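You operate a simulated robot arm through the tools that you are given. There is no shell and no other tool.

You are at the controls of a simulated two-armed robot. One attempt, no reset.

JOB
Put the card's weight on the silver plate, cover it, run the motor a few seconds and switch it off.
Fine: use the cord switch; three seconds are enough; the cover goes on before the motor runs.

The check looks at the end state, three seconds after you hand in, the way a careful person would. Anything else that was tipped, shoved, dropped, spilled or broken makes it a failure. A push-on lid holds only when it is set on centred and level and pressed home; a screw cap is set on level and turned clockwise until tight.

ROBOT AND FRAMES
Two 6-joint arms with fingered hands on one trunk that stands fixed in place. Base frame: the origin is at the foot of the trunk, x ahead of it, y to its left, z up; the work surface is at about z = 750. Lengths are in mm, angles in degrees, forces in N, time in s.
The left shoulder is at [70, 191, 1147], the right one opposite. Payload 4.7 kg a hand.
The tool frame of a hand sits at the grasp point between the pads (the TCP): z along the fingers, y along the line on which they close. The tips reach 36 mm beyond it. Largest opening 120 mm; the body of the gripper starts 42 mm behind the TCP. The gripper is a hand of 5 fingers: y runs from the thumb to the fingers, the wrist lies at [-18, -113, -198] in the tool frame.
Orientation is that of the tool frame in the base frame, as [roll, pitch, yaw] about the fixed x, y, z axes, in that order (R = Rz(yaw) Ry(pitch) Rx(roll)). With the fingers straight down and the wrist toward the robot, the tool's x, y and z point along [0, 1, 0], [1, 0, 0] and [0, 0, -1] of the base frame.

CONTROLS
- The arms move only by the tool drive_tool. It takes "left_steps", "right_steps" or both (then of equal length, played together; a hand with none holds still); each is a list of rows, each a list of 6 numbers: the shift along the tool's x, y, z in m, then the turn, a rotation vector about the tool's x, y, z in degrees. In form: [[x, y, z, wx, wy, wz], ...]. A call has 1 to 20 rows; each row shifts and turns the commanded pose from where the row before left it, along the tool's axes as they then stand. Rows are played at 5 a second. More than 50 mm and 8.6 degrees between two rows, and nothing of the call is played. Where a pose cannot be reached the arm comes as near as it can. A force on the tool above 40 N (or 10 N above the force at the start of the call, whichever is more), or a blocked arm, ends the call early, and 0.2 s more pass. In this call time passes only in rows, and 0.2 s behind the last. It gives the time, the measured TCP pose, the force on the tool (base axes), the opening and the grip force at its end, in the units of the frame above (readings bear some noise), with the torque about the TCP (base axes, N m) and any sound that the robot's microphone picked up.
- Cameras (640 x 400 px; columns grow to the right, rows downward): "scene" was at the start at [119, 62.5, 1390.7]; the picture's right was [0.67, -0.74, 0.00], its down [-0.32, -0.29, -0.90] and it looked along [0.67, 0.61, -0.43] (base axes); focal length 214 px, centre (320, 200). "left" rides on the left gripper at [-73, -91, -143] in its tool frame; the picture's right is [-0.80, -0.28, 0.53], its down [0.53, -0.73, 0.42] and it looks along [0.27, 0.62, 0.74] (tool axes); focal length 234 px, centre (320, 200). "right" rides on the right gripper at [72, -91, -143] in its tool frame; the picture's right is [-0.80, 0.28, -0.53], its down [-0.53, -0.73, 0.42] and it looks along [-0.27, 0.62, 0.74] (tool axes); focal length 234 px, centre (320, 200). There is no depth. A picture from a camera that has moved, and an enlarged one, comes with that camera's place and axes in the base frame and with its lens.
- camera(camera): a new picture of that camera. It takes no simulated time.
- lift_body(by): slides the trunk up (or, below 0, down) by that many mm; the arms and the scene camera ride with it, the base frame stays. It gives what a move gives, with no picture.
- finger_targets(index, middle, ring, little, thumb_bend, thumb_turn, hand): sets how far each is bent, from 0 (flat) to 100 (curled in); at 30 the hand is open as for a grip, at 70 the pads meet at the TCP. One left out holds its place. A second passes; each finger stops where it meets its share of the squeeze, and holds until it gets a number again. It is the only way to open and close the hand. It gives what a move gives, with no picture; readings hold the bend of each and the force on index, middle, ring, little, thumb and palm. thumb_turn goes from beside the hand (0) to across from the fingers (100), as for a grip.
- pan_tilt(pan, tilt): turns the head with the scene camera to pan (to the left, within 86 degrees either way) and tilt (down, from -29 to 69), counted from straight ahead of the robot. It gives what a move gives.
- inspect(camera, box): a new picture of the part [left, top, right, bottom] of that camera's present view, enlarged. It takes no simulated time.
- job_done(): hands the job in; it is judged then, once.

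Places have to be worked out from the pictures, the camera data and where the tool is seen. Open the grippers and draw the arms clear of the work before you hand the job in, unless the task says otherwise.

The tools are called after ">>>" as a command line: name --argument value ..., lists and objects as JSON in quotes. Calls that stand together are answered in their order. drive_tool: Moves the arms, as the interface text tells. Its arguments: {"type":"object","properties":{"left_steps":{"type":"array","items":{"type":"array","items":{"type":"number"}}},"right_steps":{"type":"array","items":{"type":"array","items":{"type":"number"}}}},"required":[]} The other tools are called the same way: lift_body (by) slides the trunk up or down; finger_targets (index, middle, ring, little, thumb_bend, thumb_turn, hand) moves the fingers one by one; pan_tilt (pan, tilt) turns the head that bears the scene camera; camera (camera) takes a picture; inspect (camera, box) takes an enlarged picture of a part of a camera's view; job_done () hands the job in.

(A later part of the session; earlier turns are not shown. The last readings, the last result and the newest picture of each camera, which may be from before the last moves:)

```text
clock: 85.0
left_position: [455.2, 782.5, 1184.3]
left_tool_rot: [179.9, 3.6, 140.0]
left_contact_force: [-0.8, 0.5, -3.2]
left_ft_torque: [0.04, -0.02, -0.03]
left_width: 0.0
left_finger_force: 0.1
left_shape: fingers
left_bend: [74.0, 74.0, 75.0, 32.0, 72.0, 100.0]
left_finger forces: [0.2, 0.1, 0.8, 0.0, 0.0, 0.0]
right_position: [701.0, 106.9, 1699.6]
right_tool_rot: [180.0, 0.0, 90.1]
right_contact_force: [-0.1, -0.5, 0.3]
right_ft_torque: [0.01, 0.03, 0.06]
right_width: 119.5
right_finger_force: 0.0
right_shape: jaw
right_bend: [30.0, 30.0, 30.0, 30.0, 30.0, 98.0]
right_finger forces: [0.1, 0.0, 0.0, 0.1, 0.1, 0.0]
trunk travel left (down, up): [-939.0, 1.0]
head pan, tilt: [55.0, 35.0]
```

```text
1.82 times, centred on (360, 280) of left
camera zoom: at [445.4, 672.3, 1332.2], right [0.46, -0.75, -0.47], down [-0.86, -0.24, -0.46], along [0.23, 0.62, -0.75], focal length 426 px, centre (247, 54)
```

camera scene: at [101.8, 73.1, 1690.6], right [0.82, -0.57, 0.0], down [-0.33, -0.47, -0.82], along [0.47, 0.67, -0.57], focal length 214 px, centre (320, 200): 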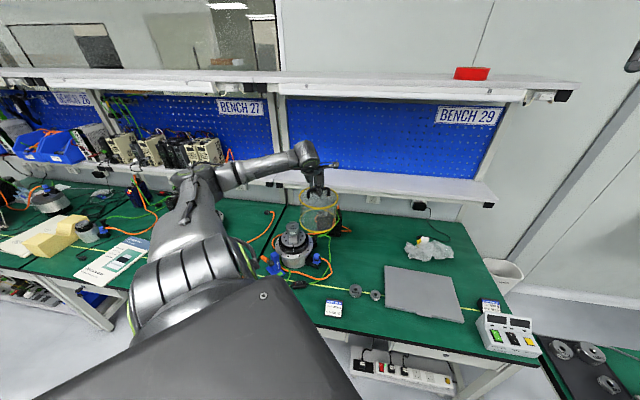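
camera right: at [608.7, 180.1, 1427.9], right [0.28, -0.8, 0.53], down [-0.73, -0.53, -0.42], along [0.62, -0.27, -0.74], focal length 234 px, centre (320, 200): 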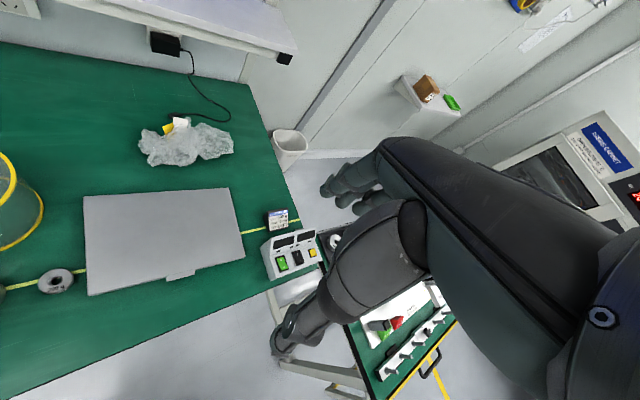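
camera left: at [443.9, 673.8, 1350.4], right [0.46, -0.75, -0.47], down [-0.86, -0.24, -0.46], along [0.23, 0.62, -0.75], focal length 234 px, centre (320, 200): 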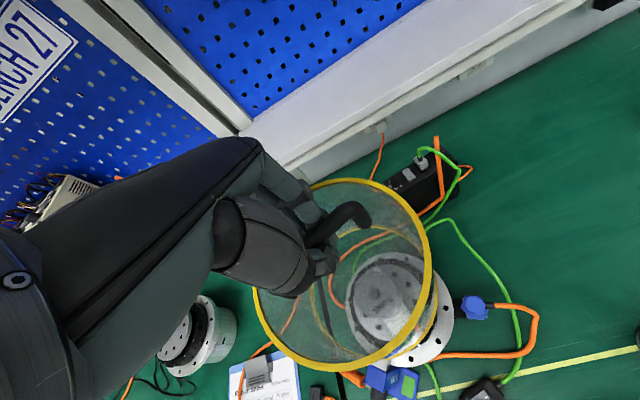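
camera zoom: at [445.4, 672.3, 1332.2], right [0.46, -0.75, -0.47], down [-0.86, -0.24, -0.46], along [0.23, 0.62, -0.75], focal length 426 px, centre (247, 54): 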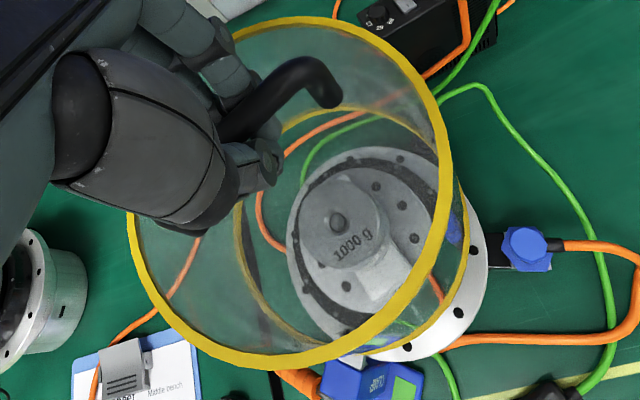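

Measured: cover bottom centre ≈ [447.5, 788.5], needs ≈ [440, 796]; a residual tilt of ~2° remains. I correct tilt and position and re-measure.

>>> drive_tool --left_steps '[[0.005, 0.0005, 0, 0, -1.0, 0], [0.005, 0.0005, 0, 0, -1.0, 0], [0.004, 0.0003, 0, 0, 0, 0], [0, 0, 0, 0, 0, 0], [0, 0, 0, 0, 0, 0]]'

>>> inspect --camera "scene" --box '[275, 180, 331, 240]'

>>> inspect --camera "scene" --box '[265, 210, 325, 270]'

>>> inspect --camera "left" --box '[240, 170, 480, 390]'

```text
clock: 86.2
left_position: [444.8, 792.2, 1183.2]
left_tool_rot: [-179.9, 5.6, 140.0]
left_contact_force: [-0.4, -0.3, -1.4]
left_ft_torque: [0.04, -0.02, 0.04]
left_width: 0.0
left_finger_force: 0.3
left_shape: fingers
left_bend: [74.0, 74.0, 75.0, 32.0, 72.0, 100.0]
left_finger forces: [0.3, 0.1, 0.7, 0.0, 0.1, 0.0]
right_position: [700.7, 108.3, 1697.8]
right_tool_rot: [-180.0, 0.0, 90.0]
right_contact_force: [-0.6, -0.6, 0.1]
right_ft_torque: [0.0, -0.02, -0.01]
right_width: 119.6
right_finger_force: 0.0
right_shape: jaw
right_bend: [30.0, 30.0, 30.0, 30.0, 30.0, 98.0]
right_finger forces: [0.0, 0.0, 0.1, 0.0, 0.0, 0.1]
trunk travel left (down, up): [-939.0, 1.0]
head pan, tilt: [55.0, 35.0]
```

```text
6.67 times, centred on (303, 210) of scene
camera zoom: at [101.9, 73.1, 1690.6], right [0.82, -0.57, 0.0], down [-0.33, -0.47, -0.82], along [0.47, 0.67, -0.57], focal length 1430 px, centre (433, 133)
```

zoom: 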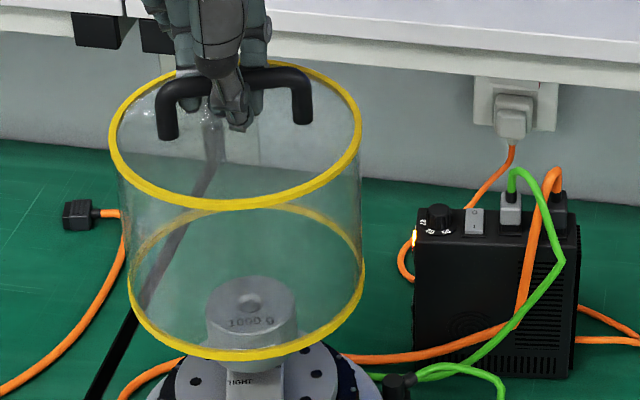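

```text
6.67 times, centred on (295, 240) of scene
camera zoom: at [101.9, 73.1, 1690.6], right [0.82, -0.57, 0.0], down [-0.33, -0.47, -0.82], along [0.47, 0.67, -0.57], focal length 1430 px, centre (487, -67)
```

zoom: 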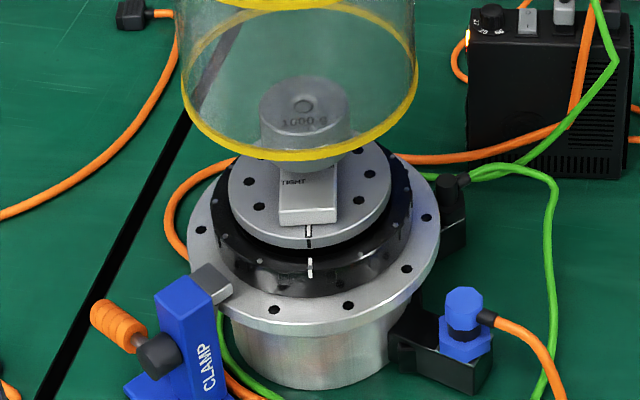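

```text
1.82 times, centred on (360, 280) of left
camera zoom: at [431.4, 685.6, 1333.5], right [0.47, -0.76, -0.44], down [-0.84, -0.25, -0.47], along [0.25, 0.6, -0.76], focal length 426 px, centre (247, 54)
```

zoom: 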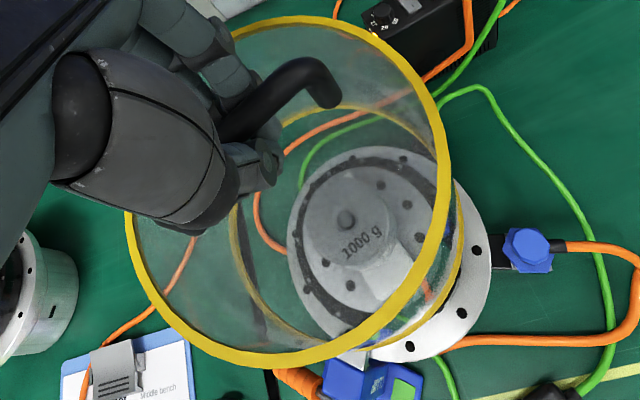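

Laterally aligned within 1 mm; both cameras put the cover about 5 mm too far in depth. I shift 4.5 mm toward the robot and lower 85 by trunk (rim to z≈925, still above the black ring).

>>> drive_tool --left_steps '[[0, -0.0025, 0, 0, 0, 0], [0, -0.002, 0, 0, 0, 0], [0, 0, 0, 0, 0, 0]]'

>>> lift_body --by -85

>>> inspect --camera "scene" --box '[265, 170, 325, 250]'

>>> inspect --camera "left" --box '[240, 170, 480, 390]'

```text
clock: 87.0
left_position: [442.1, 789.4, 1182.3]
left_tool_rot: [180.0, 5.6, 139.9]
left_contact_force: [0.1, -0.3, -2.6]
left_ft_torque: [-0.04, -0.04, 0.04]
left_width: 0.0
left_finger_force: 0.5
left_shape: fingers
left_bend: [74.0, 74.0, 75.0, 32.0, 72.0, 100.0]
left_finger forces: [0.2, 0.1, 0.9, 0.0, 0.0, 0.1]
right_position: [699.5, 108.2, 1699.5]
right_tool_rot: [-180.0, 0.0, 90.1]
right_contact_force: [-0.1, -0.7, 0.4]
right_ft_torque: [-0.03, 0.04, 0.06]
right_width: 119.6
right_finger_force: 0.1
right_shape: jaw
right_bend: [30.0, 30.0, 30.0, 30.0, 30.0, 98.0]
right_finger forces: [0.0, 0.0, 0.0, 0.0, 0.1, 0.0]
trunk travel left (down, up): [-939.0, 1.0]
head pan, tilt: [55.0, 35.0]
```

```text
clock: 88.2
left_position: [442.4, 790.2, 1097.7]
left_tool_rot: [-180.0, 5.6, 140.0]
left_contact_force: [0.2, 0.9, -2.1]
left_ft_torque: [0.02, 0.0, 0.02]
left_width: 0.1
left_finger_force: 0.2
left_shape: fingers
left_bend: [74.0, 74.0, 75.0, 32.0, 72.0, 100.0]
left_finger forces: [0.1, 0.0, 0.8, 0.0, 0.0, 0.1]
right_position: [700.9, 107.3, 1613.6]
right_tool_rot: [-180.0, 0.0, 90.0]
right_contact_force: [-0.4, 0.4, -0.3]
right_ft_torque: [-0.02, -0.03, 0.01]
right_width: 119.8
right_finger_force: 0.0
right_shape: jaw
right_bend: [30.0, 30.0, 30.0, 30.0, 30.0, 98.0]
right_finger forces: [0.0, 0.1, 0.0, 0.1, 0.1, 0.0]
trunk travel left (down, up): [-854.0, 86.0]
head pan, tilt: [55.0, 35.0]
```

```text
5.00 times, centred on (295, 210) of scene
camera zoom: at [101.9, 73.1, 1605.6], right [0.82, -0.57, 0.0], down [-0.33, -0.47, -0.82], along [0.47, 0.67, -0.57], focal length 1072 px, centre (445, 150)
```

zoom: 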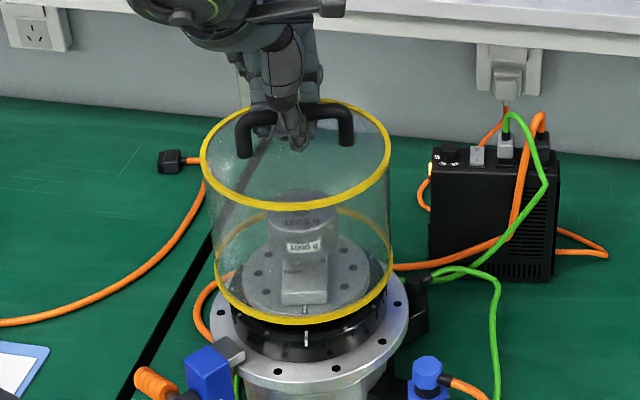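

```text
1.82 times, centred on (360, 280) of left
camera zoom: at [428.5, 682.0, 1248.5], right [0.47, -0.76, -0.44], down [-0.84, -0.25, -0.47], along [0.25, 0.6, -0.76], focal length 426 px, centre (247, 54)
```

zoom: 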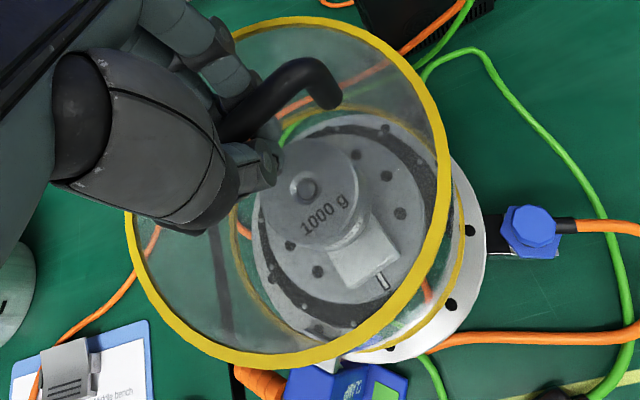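

I zoom in for a fine depth check of the rim versus ring and flange.

>>> inspect --camera "scene" --box '[270, 205, 318, 255]'

>>> inspect --camera "left" --box '[300, 200, 480, 380]'

```text
8.00 times, centred on (294, 230) of scene
camera zoom: at [101.9, 73.1, 1605.6], right [0.82, -0.57, 0.0], down [-0.33, -0.47, -0.82], along [0.47, 0.67, -0.57], focal length 1716 px, centre (528, -40)
```

zoom: 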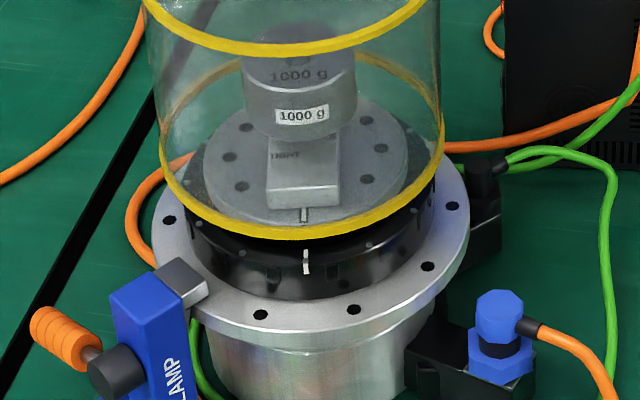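

```text
2.22 times, centred on (390, 290) of left
camera zoom: at [428.5, 682.0, 1248.5], right [0.47, -0.76, -0.44], down [-0.84, -0.25, -0.47], along [0.25, 0.6, -0.76], focal length 520 px, centre (164, 0)
```

zoom: 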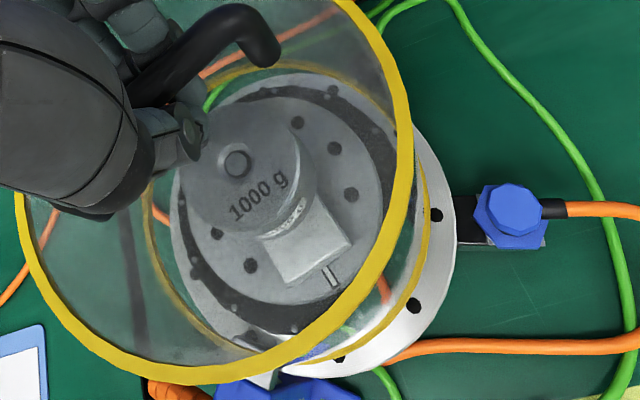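

The cover is about 2 mm left and 2 mm near; I correct and lower another 28 mm to just above the black ring.

>>> drive_tool --left_steps '[[-0.002, 0.002, 0, 0, 0, 0], [0, 0, 0, 0, 0, 0]]'

>>> lift_body --by -28

>>> inspect --camera "scene" --box '[270, 200, 318, 250]'

>>> inspect --camera "left" --box '[300, 200, 480, 380]'

```text
clock: 88.8
left_position: [445.0, 790.0, 1097.6]
left_tool_rot: [-179.9, 5.5, 140.0]
left_contact_force: [0.5, -0.8, -2.2]
left_ft_torque: [-0.03, -0.06, -0.02]
left_width: 0.1
left_finger_force: 0.4
left_shape: fingers
left_bend: [74.0, 74.0, 75.0, 32.0, 72.0, 100.0]
left_finger forces: [0.2, 0.0, 0.8, 0.1, 0.0, 0.1]
right_position: [701.1, 107.3, 1613.8]
right_tool_rot: [179.9, 0.0, 90.0]
right_contact_force: [1.0, 0.3, 0.4]
right_ft_torque: [-0.01, 0.03, -0.04]
right_width: 119.9
right_finger_force: 0.1
right_shape: jaw
right_bend: [30.0, 30.0, 30.0, 30.0, 30.0, 98.0]
right_finger forces: [0.0, 0.0, 0.1, 0.0, 0.0, 0.0]
trunk travel left (down, up): [-854.0, 86.0]
head pan, tilt: [55.0, 35.0]
```

```text
clock: 89.5
left_position: [445.2, 788.9, 1070.8]
left_tool_rot: [180.0, 5.7, 140.0]
left_contact_force: [0.4, 0.9, -1.7]
left_ft_torque: [0.0, 0.01, 0.05]
left_width: 0.0
left_finger_force: 0.5
left_shape: fingers
left_bend: [74.0, 74.0, 75.0, 32.0, 72.0, 100.0]
left_finger forces: [0.1, 0.0, 0.8, 0.0, 0.1, 0.0]
right_position: [701.2, 107.5, 1587.4]
right_tool_rot: [-179.9, 0.0, 90.0]
right_contact_force: [0.0, 0.2, 0.0]
right_ft_torque: [0.02, -0.01, -0.02]
right_width: 119.8
right_finger_force: 0.1
right_shape: jaw
right_bend: [30.0, 30.0, 30.0, 30.0, 30.0, 98.0]
right_finger forces: [0.1, 0.0, 0.1, 0.0, 0.1, 0.0]
trunk travel left (down, up): [-826.0, 114.0]
head pan, tilt: [55.0, 35.0]
```

```text
8.00 times, centred on (294, 225) of scene
camera zoom: at [102.0, 73.0, 1577.6], right [0.82, -0.57, 0.0], down [-0.33, -0.47, -0.82], along [0.47, 0.67, -0.57], focal length 1716 px, centre (528, 0)
```

zoom: 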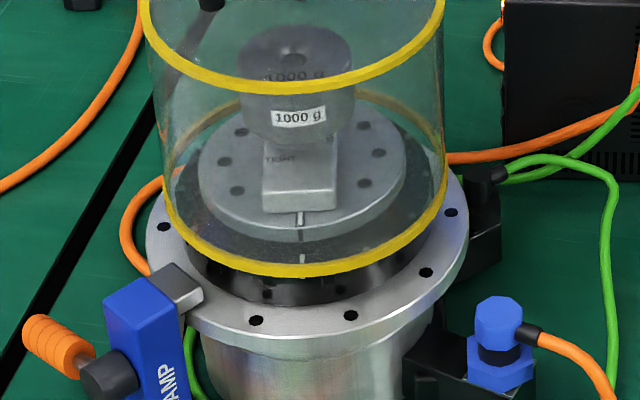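

```text
2.22 times, centred on (390, 290) of left
camera zoom: at [431.4, 682.4, 1220.7], right [0.47, -0.76, -0.44], down [-0.84, -0.25, -0.47], along [0.25, 0.6, -0.76], focal length 520 px, centre (164, 0)
```

zoom: 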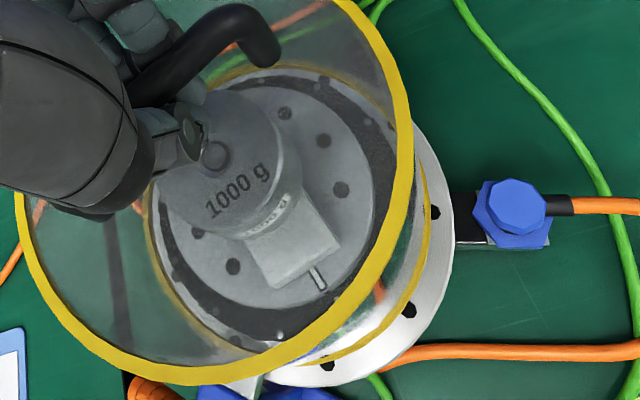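

>>> inspect --camera "scene" --box '[284, 225, 312, 250]'

>>> inspect --camera "scene" --box '[270, 222, 294, 244]'

```text
16.00 times, centred on (298, 238) of scene
camera zoom: at [102.0, 73.0, 1577.6], right [0.82, -0.57, 0.0], down [-0.33, -0.47, -0.82], along [0.47, 0.67, -0.57], focal length 3432 px, centre (672, -400)
```

zoom: 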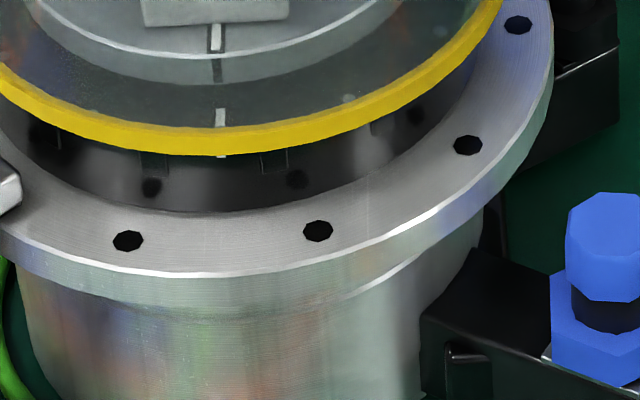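

```text
16.00 times, centred on (282, 233) of scene
camera zoom: at [102.0, 73.0, 1577.6], right [0.82, -0.57, 0.0], down [-0.33, -0.47, -0.82], along [0.47, 0.67, -0.57], focal length 3432 px, centre (928, -328)
```

zoom: 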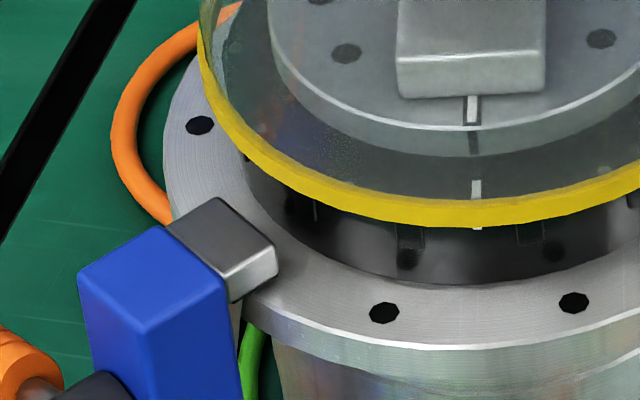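

Rim is about 2–3 mm near in depth; I nudge 2 mm away and lower in stages, watching the carried load.

>>> drive_tool --left_steps '[[0, 0.002, 0, 0, 0, 0], [-0.0004, 0, 0.004, 0, 0, 0], [-0.0004, 0, 0.004, 0, 0, 0], [-0.0004, 0, 0.004, 0, 0, 0], [-0.0004, 0, 0.004, 0, 0, 0], [0, 0, 0, 0, 0, 0]]'

>>> inspect --camera "scene" --box '[270, 205, 318, 255]'

>>> inspect --camera "scene" --box '[270, 225, 298, 250]'

```text
clock: 90.9
left_position: [449.6, 788.0, 1054.1]
left_tool_rot: [180.0, 5.5, 140.1]
left_contact_force: [0.6, 0.1, -3.2]
left_ft_torque: [0.03, 0.02, 0.01]
left_width: 0.3
left_finger_force: 0.8
left_shape: fingers
left_bend: [74.0, 74.0, 75.0, 32.0, 72.0, 100.0]
left_finger forces: [0.1, 0.0, 0.7, 0.0, 0.1, 0.1]
right_position: [701.0, 106.9, 1586.7]
right_tool_rot: [179.9, 0.1, 90.0]
right_contact_force: [-0.5, 0.2, 1.2]
right_ft_torque: [-0.02, -0.02, -0.02]
right_width: 119.6
right_finger_force: 0.0
right_shape: jaw
right_bend: [30.0, 30.0, 30.0, 30.0, 30.0, 98.0]
right_finger forces: [0.0, 0.0, 0.0, 0.1, 0.0, 0.0]
trunk travel left (down, up): [-826.0, 114.0]
head pan, tilt: [55.0, 35.0]
```

```text
8.00 times, centred on (294, 230) of scene
camera zoom: at [101.7, 72.8, 1577.6], right [0.82, -0.57, 0.0], down [-0.33, -0.47, -0.82], along [0.47, 0.67, -0.57], focal length 1716 px, centre (528, -40)
```

zoom: 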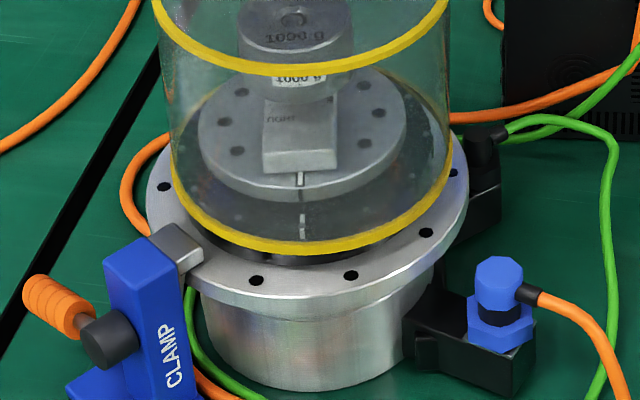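

```text
16.00 times, centred on (284, 238) of scene
camera zoom: at [101.7, 72.8, 1577.6], right [0.82, -0.57, 0.0], down [-0.33, -0.47, -0.82], along [0.47, 0.67, -0.57], focal length 3432 px, centre (896, -400)
```

zoom: 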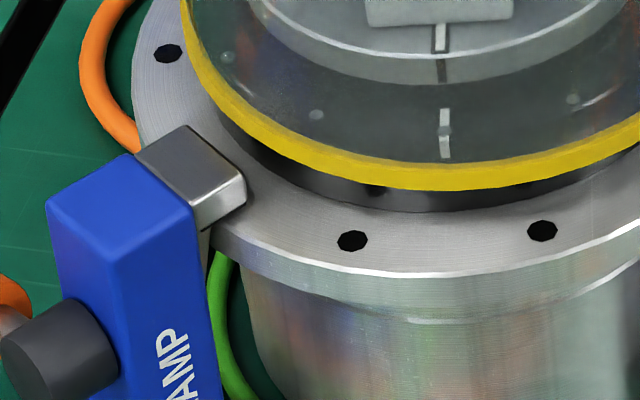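

My tilt compensation had the wrong sign (3 mm to the right). I correct that and continue down.

>>> drive_tool --left_steps '[[0.0015, 0, 0, 0, 0, 0], [0.0017, 0, 0, 0, 0, 0], [0, 0, 0, 0, 0, 0]]'

>>> inspect --camera "scene" --box '[270, 205, 318, 255]'

>>> inspect --camera "left" --box '[300, 200, 480, 380]'

```text
clock: 91.7
left_position: [446.0, 791.0, 1053.4]
left_tool_rot: [-180.0, 5.7, 140.0]
left_contact_force: [-0.6, 0.0, -3.1]
left_ft_torque: [-0.01, -0.06, 0.0]
left_width: 0.3
left_finger_force: 0.0
left_shape: fingers
left_bend: [74.0, 74.0, 75.0, 32.0, 72.0, 100.0]
left_finger forces: [0.1, 0.1, 0.8, 0.0, 0.0, 0.0]
right_position: [700.6, 106.7, 1584.7]
right_tool_rot: [-179.9, 0.1, 89.9]
right_contact_force: [0.5, -0.1, -0.6]
right_ft_torque: [-0.03, 0.0, -0.02]
right_width: 119.8
right_finger_force: 0.0
right_shape: jaw
right_bend: [30.0, 30.0, 30.0, 30.0, 30.0, 98.0]
right_finger forces: [0.0, 0.0, 0.0, 0.1, 0.0, 0.1]
trunk travel left (down, up): [-826.0, 114.0]
head pan, tilt: [55.0, 35.0]
```

```text
8.00 times, centred on (294, 230) of scene
camera zoom: at [101.9, 73.2, 1577.6], right [0.82, -0.57, 0.0], down [-0.33, -0.47, -0.82], along [0.47, 0.67, -0.57], focal length 1716 px, centre (528, -40)
```

zoom: 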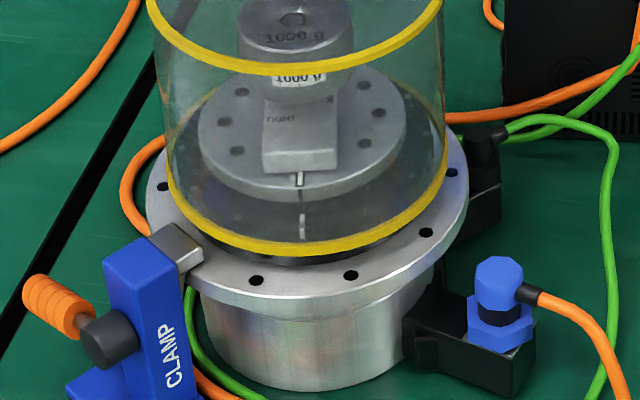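

```text
2.22 times, centred on (390, 290) of left
camera zoom: at [432.7, 684.1, 1204.4], right [0.47, -0.76, -0.44], down [-0.84, -0.25, -0.47], along [0.25, 0.6, -0.76], focal length 520 px, centre (164, 0)
```

zoom: 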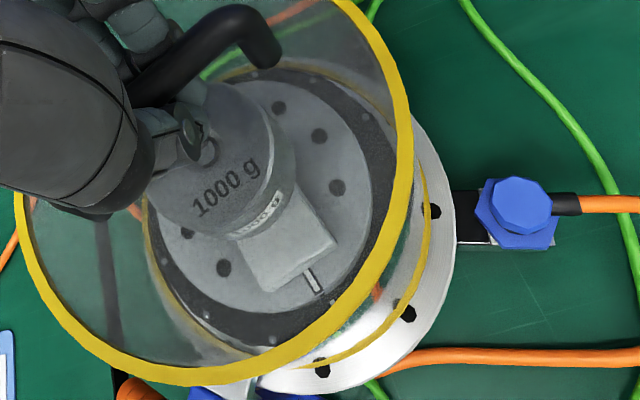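

Well centred now. Lowering the rest with force watch.

>>> drive_tool --left_steps '[[0.0004, 0, 0.004, 0, 0, 0], [0.0004, 0, 0.004, 0, 0, 0], [0.0002, 0, 0.002, 0, 0, 0], [0, 0, 0, 0, 0, 0]]'

>>> inspect --camera "scene" --box '[270, 205, 318, 255]'

```text
clock: 92.7
left_position: [446.4, 790.8, 1043.7]
left_tool_rot: [180.0, 5.6, 139.9]
left_contact_force: [0.0, 0.6, -2.2]
left_ft_torque: [0.01, -0.02, 0.03]
left_width: 0.2
left_finger_force: 0.8
left_shape: fingers
left_bend: [74.0, 74.0, 75.0, 32.0, 72.0, 100.0]
left_finger forces: [0.0, 0.0, 0.8, 0.0, 0.1, 0.0]
right_position: [700.1, 107.7, 1585.6]
right_tool_rot: [180.0, 0.1, 90.0]
right_contact_force: [-0.3, 0.4, -0.5]
right_ft_torque: [0.0, -0.02, 0.0]
right_width: 119.6
right_finger_force: 0.0
right_shape: jaw
right_bend: [30.0, 30.0, 30.0, 30.0, 30.0, 98.0]
right_finger forces: [0.1, 0.0, 0.0, 0.1, 0.0, 0.1]
trunk travel left (down, up): [-826.0, 114.0]
head pan, tilt: [55.0, 35.0]
```

```text
8.00 times, centred on (294, 230) of scene
camera zoom: at [101.8, 73.1, 1577.6], right [0.82, -0.57, 0.0], down [-0.33, -0.47, -0.82], along [0.47, 0.67, -0.57], focal length 1716 px, centre (528, -40)
```

zoom: 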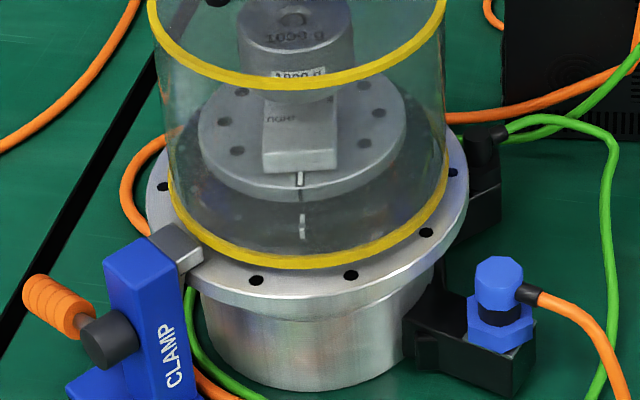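

>>> drive_tool --left_steps '[[0.0002, 0, 0.002, 0, 0, 0], [0.0002, 0, 0.002, 0, 0, 0], [0.0002, 0, 0.002, 0, 0, 0], [0, 0, 0, 0, 0, 0]]'

>>> inspect --camera "scene" --box '[270, 205, 318, 255]'

>>> inspect --camera "scene" --box '[272, 225, 300, 248]'

```text
clock: 93.7
left_position: [445.8, 790.4, 1036.6]
left_tool_rot: [180.0, 5.6, 140.1]
left_contact_force: [-0.4, -0.4, -2.7]
left_ft_torque: [-0.02, -0.03, 0.01]
left_width: 0.0
left_finger_force: 0.1
left_shape: fingers
left_bend: [74.0, 74.0, 75.0, 32.0, 72.0, 100.0]
left_finger forces: [0.1, 0.0, 0.8, 0.0, 0.0, 0.1]
right_position: [700.4, 108.3, 1585.9]
right_tool_rot: [-180.0, -0.1, 90.0]
right_contact_force: [-0.4, -0.3, -0.2]
right_ft_torque: [0.0, 0.03, 0.0]
right_width: 120.0
right_finger_force: 0.1
right_shape: jaw
right_bend: [30.0, 30.0, 30.0, 30.0, 30.0, 98.0]
right_finger forces: [0.0, 0.1, 0.0, 0.0, 0.0, 0.0]
trunk travel left (down, up): [-826.0, 114.0]
head pan, tilt: [55.0, 35.0]
```

```text
8.00 times, centred on (294, 230) of scene
camera zoom: at [101.9, 73.2, 1577.6], right [0.82, -0.57, 0.0], down [-0.33, -0.47, -0.82], along [0.47, 0.67, -0.57], focal length 1716 px, centre (528, -40)
```

zoom: 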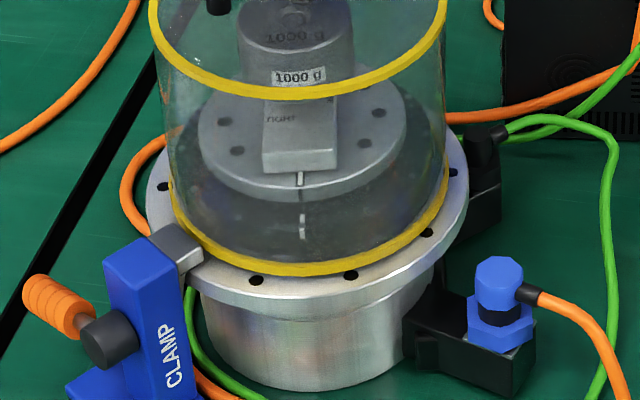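

```text
16.00 times, centred on (286, 236) of scene
camera zoom: at [101.9, 73.2, 1577.6], right [0.82, -0.57, 0.0], down [-0.33, -0.47, -0.82], along [0.47, 0.67, -0.57], focal length 3432 px, centre (864, -384)
```

zoom: 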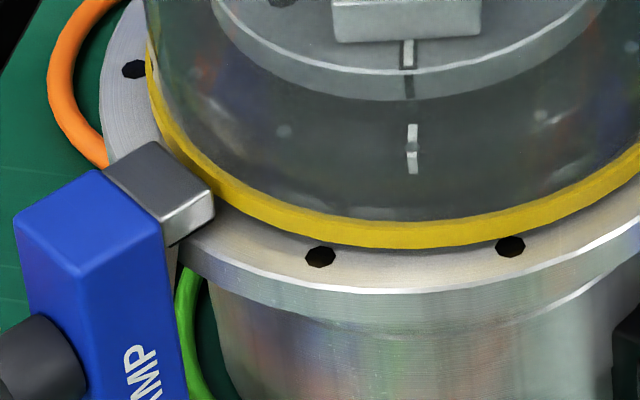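

>>> drive_tool --left_steps '[[0.0002, 0, 0.002, 0, 0, 0], [0.0001, 0, 0.001, 0, 0, 0], [0, 0, 0, 0, 0, 0]]'

>>> inspect --camera "scene" --box '[272, 225, 300, 248]'

```text
clock: 94.5
left_position: [446.8, 790.7, 1035.5]
left_tool_rot: [180.0, 5.6, 139.9]
left_contact_force: [0.5, -0.9, -2.8]
left_ft_torque: [0.01, 0.0, -0.02]
left_width: 0.2
left_finger_force: 0.2
left_shape: fingers
left_bend: [74.0, 74.0, 75.0, 32.0, 72.0, 100.0]
left_finger forces: [0.1, 0.0, 1.0, 0.0, 0.0, 0.0]
right_position: [699.9, 106.7, 1587.0]
right_tool_rot: [-180.0, 0.1, 90.0]
right_contact_force: [-0.9, 0.2, 0.0]
right_ft_torque: [0.02, -0.01, -0.02]
right_width: 119.9
right_finger_force: 0.0
right_shape: jaw
right_bend: [30.0, 30.0, 30.0, 30.0, 30.0, 98.0]
right_finger forces: [0.0, 0.0, 0.1, 0.0, 0.0, 0.1]
trunk travel left (down, up): [-826.0, 114.0]
head pan, tilt: [55.0, 35.0]
```

```text
16.00 times, centred on (286, 236) of scene
camera zoom: at [101.9, 73.1, 1577.6], right [0.82, -0.57, 0.0], down [-0.33, -0.47, -0.82], along [0.47, 0.67, -0.57], focal length 3432 px, centre (864, -384)
```

zoom: 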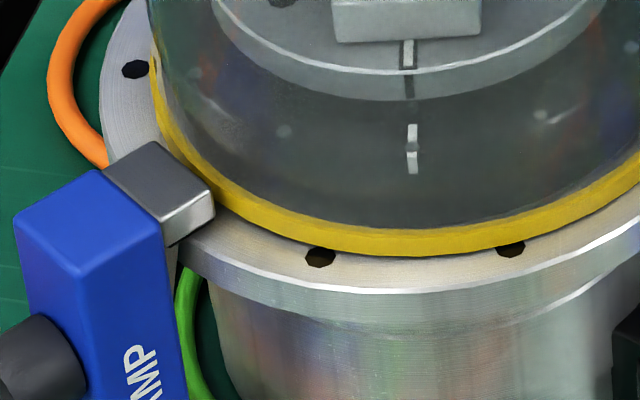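

>>> drive_tool --left_steps '[[0.0001, 0, 0.001, 0, 0, 0], [0.0001, 0, 0.001, 0, 0, 0], [0, 0, 0, 0, 0, 0]]'

>>> inspect --camera "scene" --box '[272, 225, 300, 248]'

```text
clock: 95.3
left_position: [446.4, 790.9, 1032.6]
left_tool_rot: [-180.0, 5.6, 140.0]
left_contact_force: [0.0, 0.3, -0.5]
left_ft_torque: [0.01, -0.01, 0.0]
left_width: 0.0
left_finger_force: 0.4
left_shape: fingers
left_bend: [74.0, 74.0, 75.0, 32.0, 72.0, 100.0]
left_finger forces: [0.1, 0.0, 0.7, 0.0, 0.0, 0.0]
right_position: [701.2, 107.6, 1585.1]
right_tool_rot: [180.0, -0.1, 90.0]
right_contact_force: [-0.2, 0.1, 0.8]
right_ft_torque: [0.01, 0.03, 0.02]
right_width: 119.6
right_finger_force: 0.0
right_shape: jaw
right_bend: [30.0, 30.0, 30.0, 30.0, 30.0, 98.0]
right_finger forces: [0.0, 0.0, 0.0, 0.0, 0.0, 0.0]
trunk travel left (down, up): [-826.0, 114.0]
head pan, tilt: [55.0, 35.0]
```

```text
16.00 times, centred on (286, 236) of scene
camera zoom: at [101.6, 73.0, 1577.6], right [0.82, -0.57, 0.0], down [-0.33, -0.47, -0.82], along [0.47, 0.67, -0.57], focal length 3432 px, centre (864, -384)
```

zoom: 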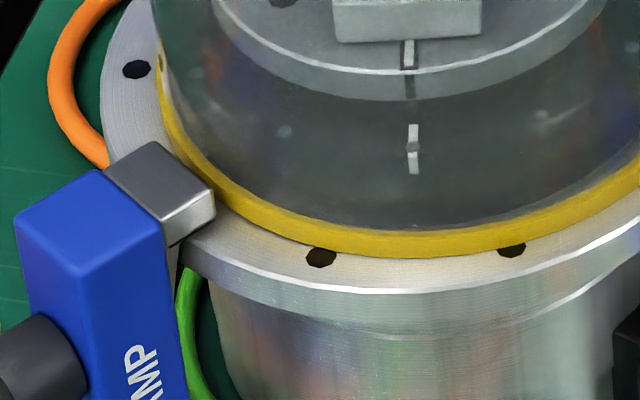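

Load is off: the cover rests on the flange. I now open the hand in stages, easing up so fingertips don't press the cover's top.

>>> finger_targets --hand "left" --index 64 --middle 64 --ring 64 --thumb_bend 62

>>> inspect --camera "scene" --box '[270, 180, 318, 250]'

```text
clock: 96.3
left_position: [446.9, 788.7, 1033.5]
left_tool_rot: [-179.9, 5.5, 140.0]
left_contact_force: [0.3, -0.7, 2.9]
left_ft_torque: [0.08, 0.03, 0.02]
left_width: 23.7
left_finger_force: 1.7
left_shape: fingers
left_bend: [64.0, 65.0, 64.0, 32.0, 62.0, 100.0]
left_finger forces: [0.0, 3.5, 0.0, 0.0, 0.2, 0.0]
right_position: [700.0, 106.1, 1587.6]
right_tool_rot: [180.0, 0.0, 90.0]
right_contact_force: [0.5, -0.2, -0.6]
right_ft_torque: [-0.03, 0.01, 0.02]
right_width: 120.0
right_finger_force: 0.2
right_shape: jaw
right_bend: [30.0, 30.0, 30.0, 30.0, 30.0, 98.0]
right_finger forces: [0.0, 0.0, 0.1, 0.0, 0.1, 0.0]
trunk travel left (down, up): [-826.0, 114.0]
head pan, tilt: [55.0, 35.0]
```

```text
5.71 times, centred on (294, 215) of scene
camera zoom: at [101.4, 72.1, 1577.7], right [0.82, -0.57, 0.0], down [-0.33, -0.47, -0.82], along [0.47, 0.67, -0.57], focal length 1226 px, centre (469, 114)
```

zoom: 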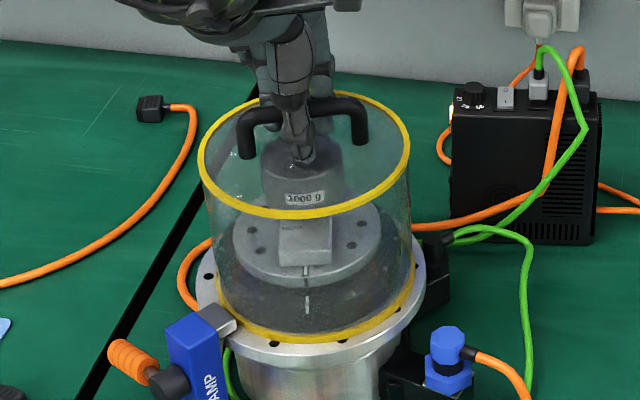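

>>> drive_tool --left_steps '[[0, 0, -0.002, 0, 0, 0], [0, 0, -0.001, 0, 2.8, 0], [0, 0, 0, 0, 2.8, 0], [0, 0, 0, 0, 0, 0]]'

>>> finger_targets --hand "left" --index 55 --middle 55 --ring 55 --thumb_bend 55

>>> inspect --camera "scene" --box '[270, 180, 318, 250]'

>>> inspect --camera "left" --box '[220, 130, 480, 360]'

```text
clock: 97.3
left_position: [445.9, 790.5, 1036.1]
left_tool_rot: [179.9, -0.1, 140.1]
left_contact_force: [0.0, 0.1, -0.4]
left_ft_torque: [0.02, -0.01, -0.03]
left_width: 23.6
left_finger_force: 0.1
left_shape: fingers
left_bend: [64.0, 64.0, 64.0, 32.0, 62.0, 100.0]
left_finger forces: [0.1, 0.0, 0.0, 0.1, 0.0, 0.0]
right_position: [700.2, 107.4, 1587.4]
right_tool_rot: [180.0, 0.1, 90.0]
right_contact_force: [-0.2, -0.2, -0.5]
right_ft_torque: [-0.01, 0.02, -0.03]
right_width: 120.1
right_finger_force: 0.0
right_shape: jaw
right_bend: [30.0, 30.0, 30.0, 30.0, 30.0, 98.0]
right_finger forces: [0.1, 0.0, 0.0, 0.1, 0.0, 0.0]
trunk travel left (down, up): [-826.0, 114.0]
head pan, tilt: [55.0, 35.0]
```

```text
clock: 98.3
left_position: [446.3, 790.8, 1036.8]
left_tool_rot: [-179.9, -0.1, 140.1]
left_contact_force: [-0.3, -0.2, 1.0]
left_ft_torque: [0.0, 0.0, -0.02]
left_width: 47.0
left_finger_force: 0.1
left_shape: fingers
left_bend: [55.0, 55.0, 55.0, 32.0, 55.0, 100.0]
left_finger forces: [0.0, 0.0, 0.0, 0.1, 0.0, 0.1]
right_position: [700.5, 107.6, 1585.8]
right_tool_rot: [-179.9, 0.0, 89.9]
right_contact_force: [-0.7, -0.3, -0.4]
right_ft_torque: [-0.06, 0.0, 0.0]
right_width: 119.8
right_finger_force: 0.1
right_shape: jaw
right_bend: [30.0, 30.0, 30.0, 30.0, 30.0, 98.0]
right_finger forces: [0.0, 0.1, 0.0, 0.0, 0.0, 0.0]
trunk travel left (down, up): [-826.0, 114.0]
head pan, tilt: [55.0, 35.0]
```

```text
5.71 times, centred on (294, 215) of scene
camera zoom: at [101.7, 72.7, 1577.6], right [0.82, -0.57, 0.0], down [-0.33, -0.47, -0.82], along [0.47, 0.67, -0.57], focal length 1226 px, centre (469, 114)
```

zoom: 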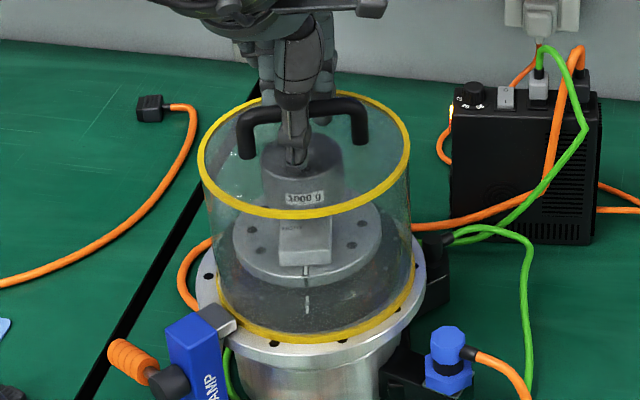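

```text
1.74 times, centred on (350, 245) of left
camera zoom: at [443.1, 674.4, 1180.2], right [0.44, -0.73, -0.53], down [-0.88, -0.22, -0.42], along [0.19, 0.65, -0.74], focal length 407 px, centre (268, 122)
```

zoom: 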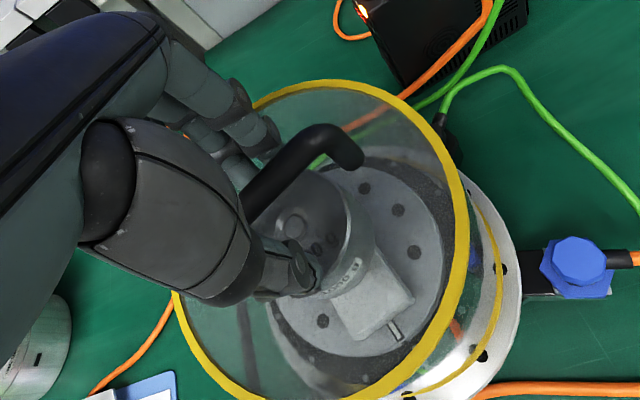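

Free of the bar now. I open further and withdraw upward.

>>> finger_targets --hand "left" --index 44 --middle 44 --ring 44 --thumb_bend 44

>>> drive_tool --left_steps '[[0, 0, -0.005, 0, 0, 0], [0, 0, -0.01, 0, 0, 0], [0, 0, -0.015, 0, 0, 0], [0, 0, -0.02, 0, 0, 0], [0, 0, -0.02, 0, 0, 0]]'

>>> inspect --camera "scene" --box '[265, 185, 325, 260]'

>>> camera --camera "left"

```text
clock: 99.3
left_position: [445.0, 790.0, 1035.7]
left_tool_rot: [180.0, 0.0, 140.0]
left_contact_force: [1.0, -0.1, 0.4]
left_ft_torque: [0.02, -0.02, 0.01]
left_width: 80.5
left_finger_force: 0.2
left_shape: fingers
left_bend: [44.0, 44.0, 44.0, 32.0, 44.0, 99.0]
left_finger forces: [0.1, 0.0, 0.1, 0.0, 0.0, 0.0]
right_position: [701.2, 107.7, 1586.3]
right_tool_rot: [-180.0, -0.1, 90.0]
right_contact_force: [0.0, 0.0, 1.2]
right_ft_torque: [0.0, 0.02, 0.0]
right_width: 119.9
right_finger_force: 0.0
right_shape: jaw
right_bend: [30.0, 30.0, 30.0, 30.0, 30.0, 98.0]
right_finger forces: [0.0, 0.1, 0.0, 0.1, 0.0, 0.0]
trunk travel left (down, up): [-826.0, 114.0]
head pan, tilt: [55.0, 35.0]
```

```text
clock: 100.5
left_position: [454.0, 776.1, 1097.2]
left_tool_rot: [-180.0, -0.1, 139.9]
left_contact_force: [0.0, -0.6, 0.4]
left_ft_torque: [0.01, -0.04, 0.01]
left_width: 80.1
left_finger_force: 0.2
left_shape: fingers
left_bend: [44.0, 44.0, 44.0, 32.0, 44.0, 99.0]
left_finger forces: [0.1, 0.2, 0.0, 0.0, 0.0, 0.1]
left hand out of reach, approached as far as the arm can: row 5
right_position: [700.6, 105.9, 1585.4]
right_tool_rot: [-179.9, 0.0, 90.0]
right_contact_force: [0.6, 0.3, -0.2]
right_ft_torque: [0.04, -0.01, -0.04]
right_width: 119.5
right_finger_force: 0.0
right_shape: jaw
right_bend: [30.0, 30.0, 30.0, 30.0, 30.0, 98.0]
right_finger forces: [0.1, 0.0, 0.0, 0.0, 0.0, 0.0]
trunk travel left (down, up): [-826.0, 114.0]
head pan, tilt: [55.0, 35.0]
```

```text
5.33 times, centred on (295, 222) of scene
camera zoom: at [102.4, 71.6, 1577.5], right [0.82, -0.57, 0.0], down [-0.33, -0.47, -0.82], along [0.47, 0.67, -0.57], focal length 1144 px, centre (453, 80)
```

zoom: 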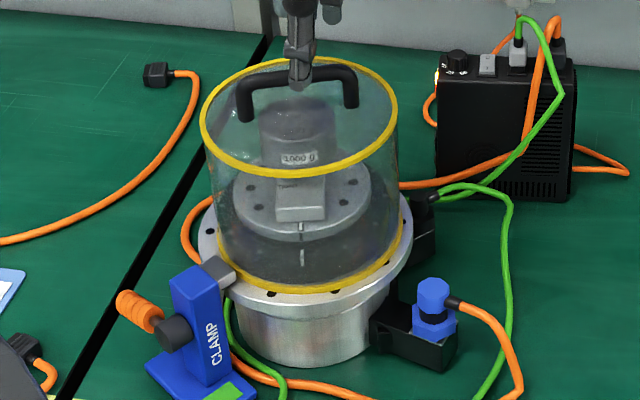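

```text
taken
camera left: at [451.7, 659.5, 1241.8], right [0.44, -0.73, -0.53], down [-0.88, -0.22, -0.42], along [0.19, 0.65, -0.74], focal length 234 px, centre (320, 200)
```

left: 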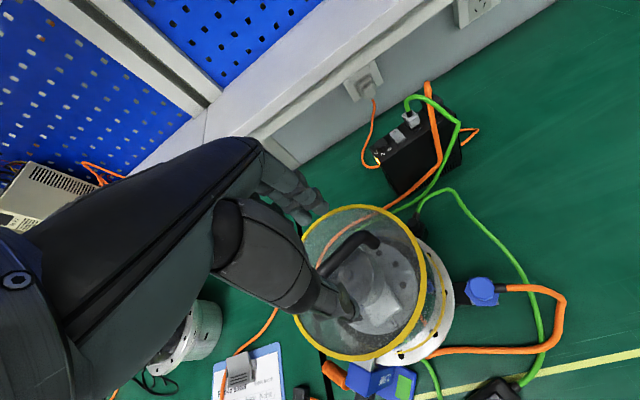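

Cover is in place. I raise the trunk 110 to bring the hand clear, then inspect the seating all around.

>>> lift_body --by 110

>>> inspect --camera "scene" --box '[265, 200, 325, 270]'

>>> inspect --camera "scene" --box '[272, 230, 320, 262]'

>>> inspect --camera "left" --box '[300, 200, 500, 400]'

```text
clock: 101.9
left_position: [454.5, 777.4, 1207.7]
left_tool_rot: [-180.0, 0.0, 140.0]
left_contact_force: [0.0, 0.4, 0.6]
left_ft_torque: [0.03, -0.01, 0.0]
left_width: 80.3
left_finger_force: 0.2
left_shape: fingers
left_bend: [44.0, 44.0, 44.0, 32.0, 44.0, 99.0]
left_finger forces: [0.1, 0.1, 0.1, 0.0, 0.0, 0.1]
right_position: [699.3, 105.4, 1695.9]
right_tool_rot: [-180.0, 0.1, 89.9]
right_contact_force: [-0.3, -0.8, -0.7]
right_ft_torque: [0.02, 0.01, 0.0]
right_width: 120.1
right_finger_force: 0.1
right_shape: jaw
right_bend: [30.0, 30.0, 30.0, 30.0, 30.0, 98.0]
right_finger forces: [0.0, 0.0, 0.0, 0.0, 0.0, 0.0]
trunk travel left (down, up): [-936.0, 4.0]
head pan, tilt: [55.0, 35.0]
```

```text
5.71 times, centred on (295, 235) of scene
camera zoom: at [101.8, 72.8, 1687.5], right [0.82, -0.57, 0.0], down [-0.33, -0.47, -0.82], along [0.47, 0.67, -0.57], focal length 1226 px, centre (463, 0)
```

zoom: 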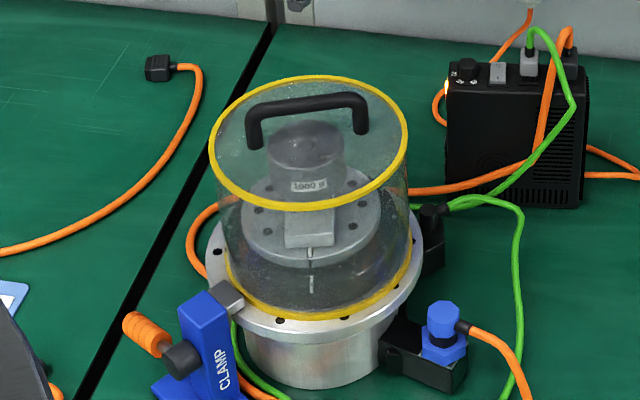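

```text
12.50 times, centred on (296, 246) of scene
camera zoom: at [101.8, 72.8, 1687.5], right [0.82, -0.57, 0.0], down [-0.33, -0.47, -0.82], along [0.47, 0.67, -0.57], focal length 2681 px, centre (620, -375)
```

zoom: 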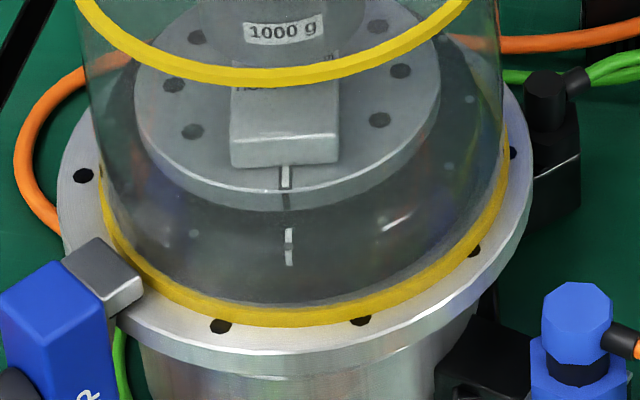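

```text
2.00 times, centred on (400, 300) of left
camera zoom: at [451.3, 660.5, 1351.5], right [0.44, -0.73, -0.53], down [-0.88, -0.22, -0.42], along [0.19, 0.65, -0.74], focal length 468 px, centre (160, 0)
```

zoom: 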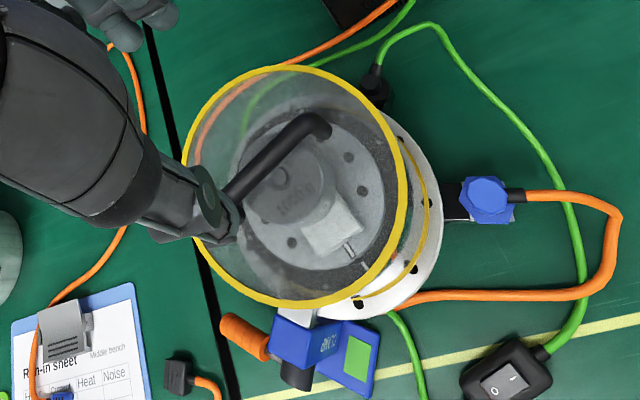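

The cover sits level and centred on the flange. Next the cord switch: rocker centre ≈ [372, 634, ~777], I end at ≈ [380, 630], O end at ≈ [362, 637]. I form a pointing hand (index straight, others curled) and look where the index tip is.

>>> finger_targets --hand "left" --index 10 --middle 95 --ring 95 --little 95 --thumb_bend 40

>>> camera --camera "left"

>>> inspect --camera "scene" --box '[265, 130, 345, 250]'

```text
clock: 102.9
left_position: [455.5, 776.2, 1206.1]
left_tool_rot: [180.0, -0.1, 140.0]
left_contact_force: [0.8, 0.0, 0.4]
left_ft_torque: [0.0, 0.01, 0.01]
left_width: 142.0
left_finger_force: 0.1
left_shape: fingers
left_bend: [10.0, 95.0, 95.0, 95.0, 40.0, 99.0]
left_finger forces: [0.0, 0.0, 0.0, 0.0, 0.1, 0.0]
right_position: [700.3, 107.7, 1697.4]
right_tool_rot: [180.0, 0.0, 89.9]
right_contact_force: [0.6, 0.8, -0.8]
right_ft_torque: [-0.01, 0.01, 0.02]
right_width: 119.8
right_finger_force: 0.1
right_shape: jaw
right_bend: [30.0, 30.0, 30.0, 30.0, 30.0, 98.0]
right_finger forces: [0.1, 0.0, 0.0, 0.0, 0.1, 0.0]
trunk travel left (down, up): [-936.0, 4.0]
head pan, tilt: [55.0, 35.0]
```

```text
taken
camera left: at [451.2, 660.5, 1351.6], right [0.44, -0.73, -0.53], down [-0.88, -0.22, -0.42], along [0.2, 0.65, -0.74], focal length 234 px, centre (320, 200)
```

left: 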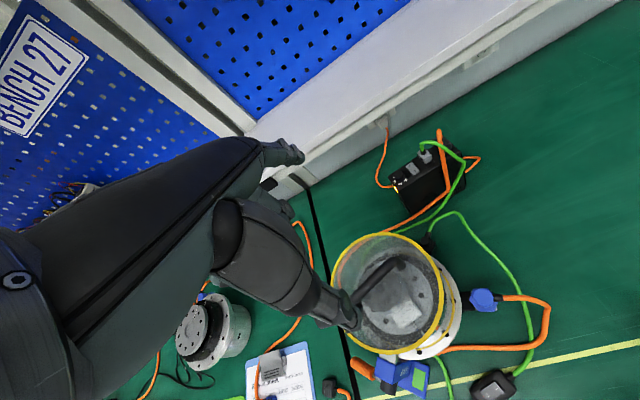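

```text
3.33 times, centred on (305, 190) of scene
camera zoom: at [101.6, 72.7, 1687.6], right [0.82, -0.57, 0.0], down [-0.33, -0.47, -0.82], along [0.47, 0.67, -0.57], focal length 715 px, centre (370, 233)
```

zoom: 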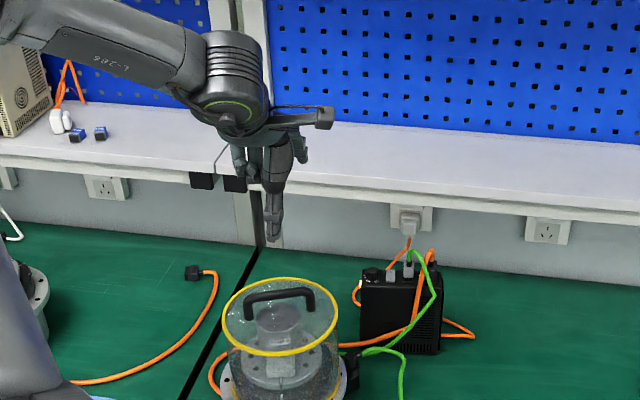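

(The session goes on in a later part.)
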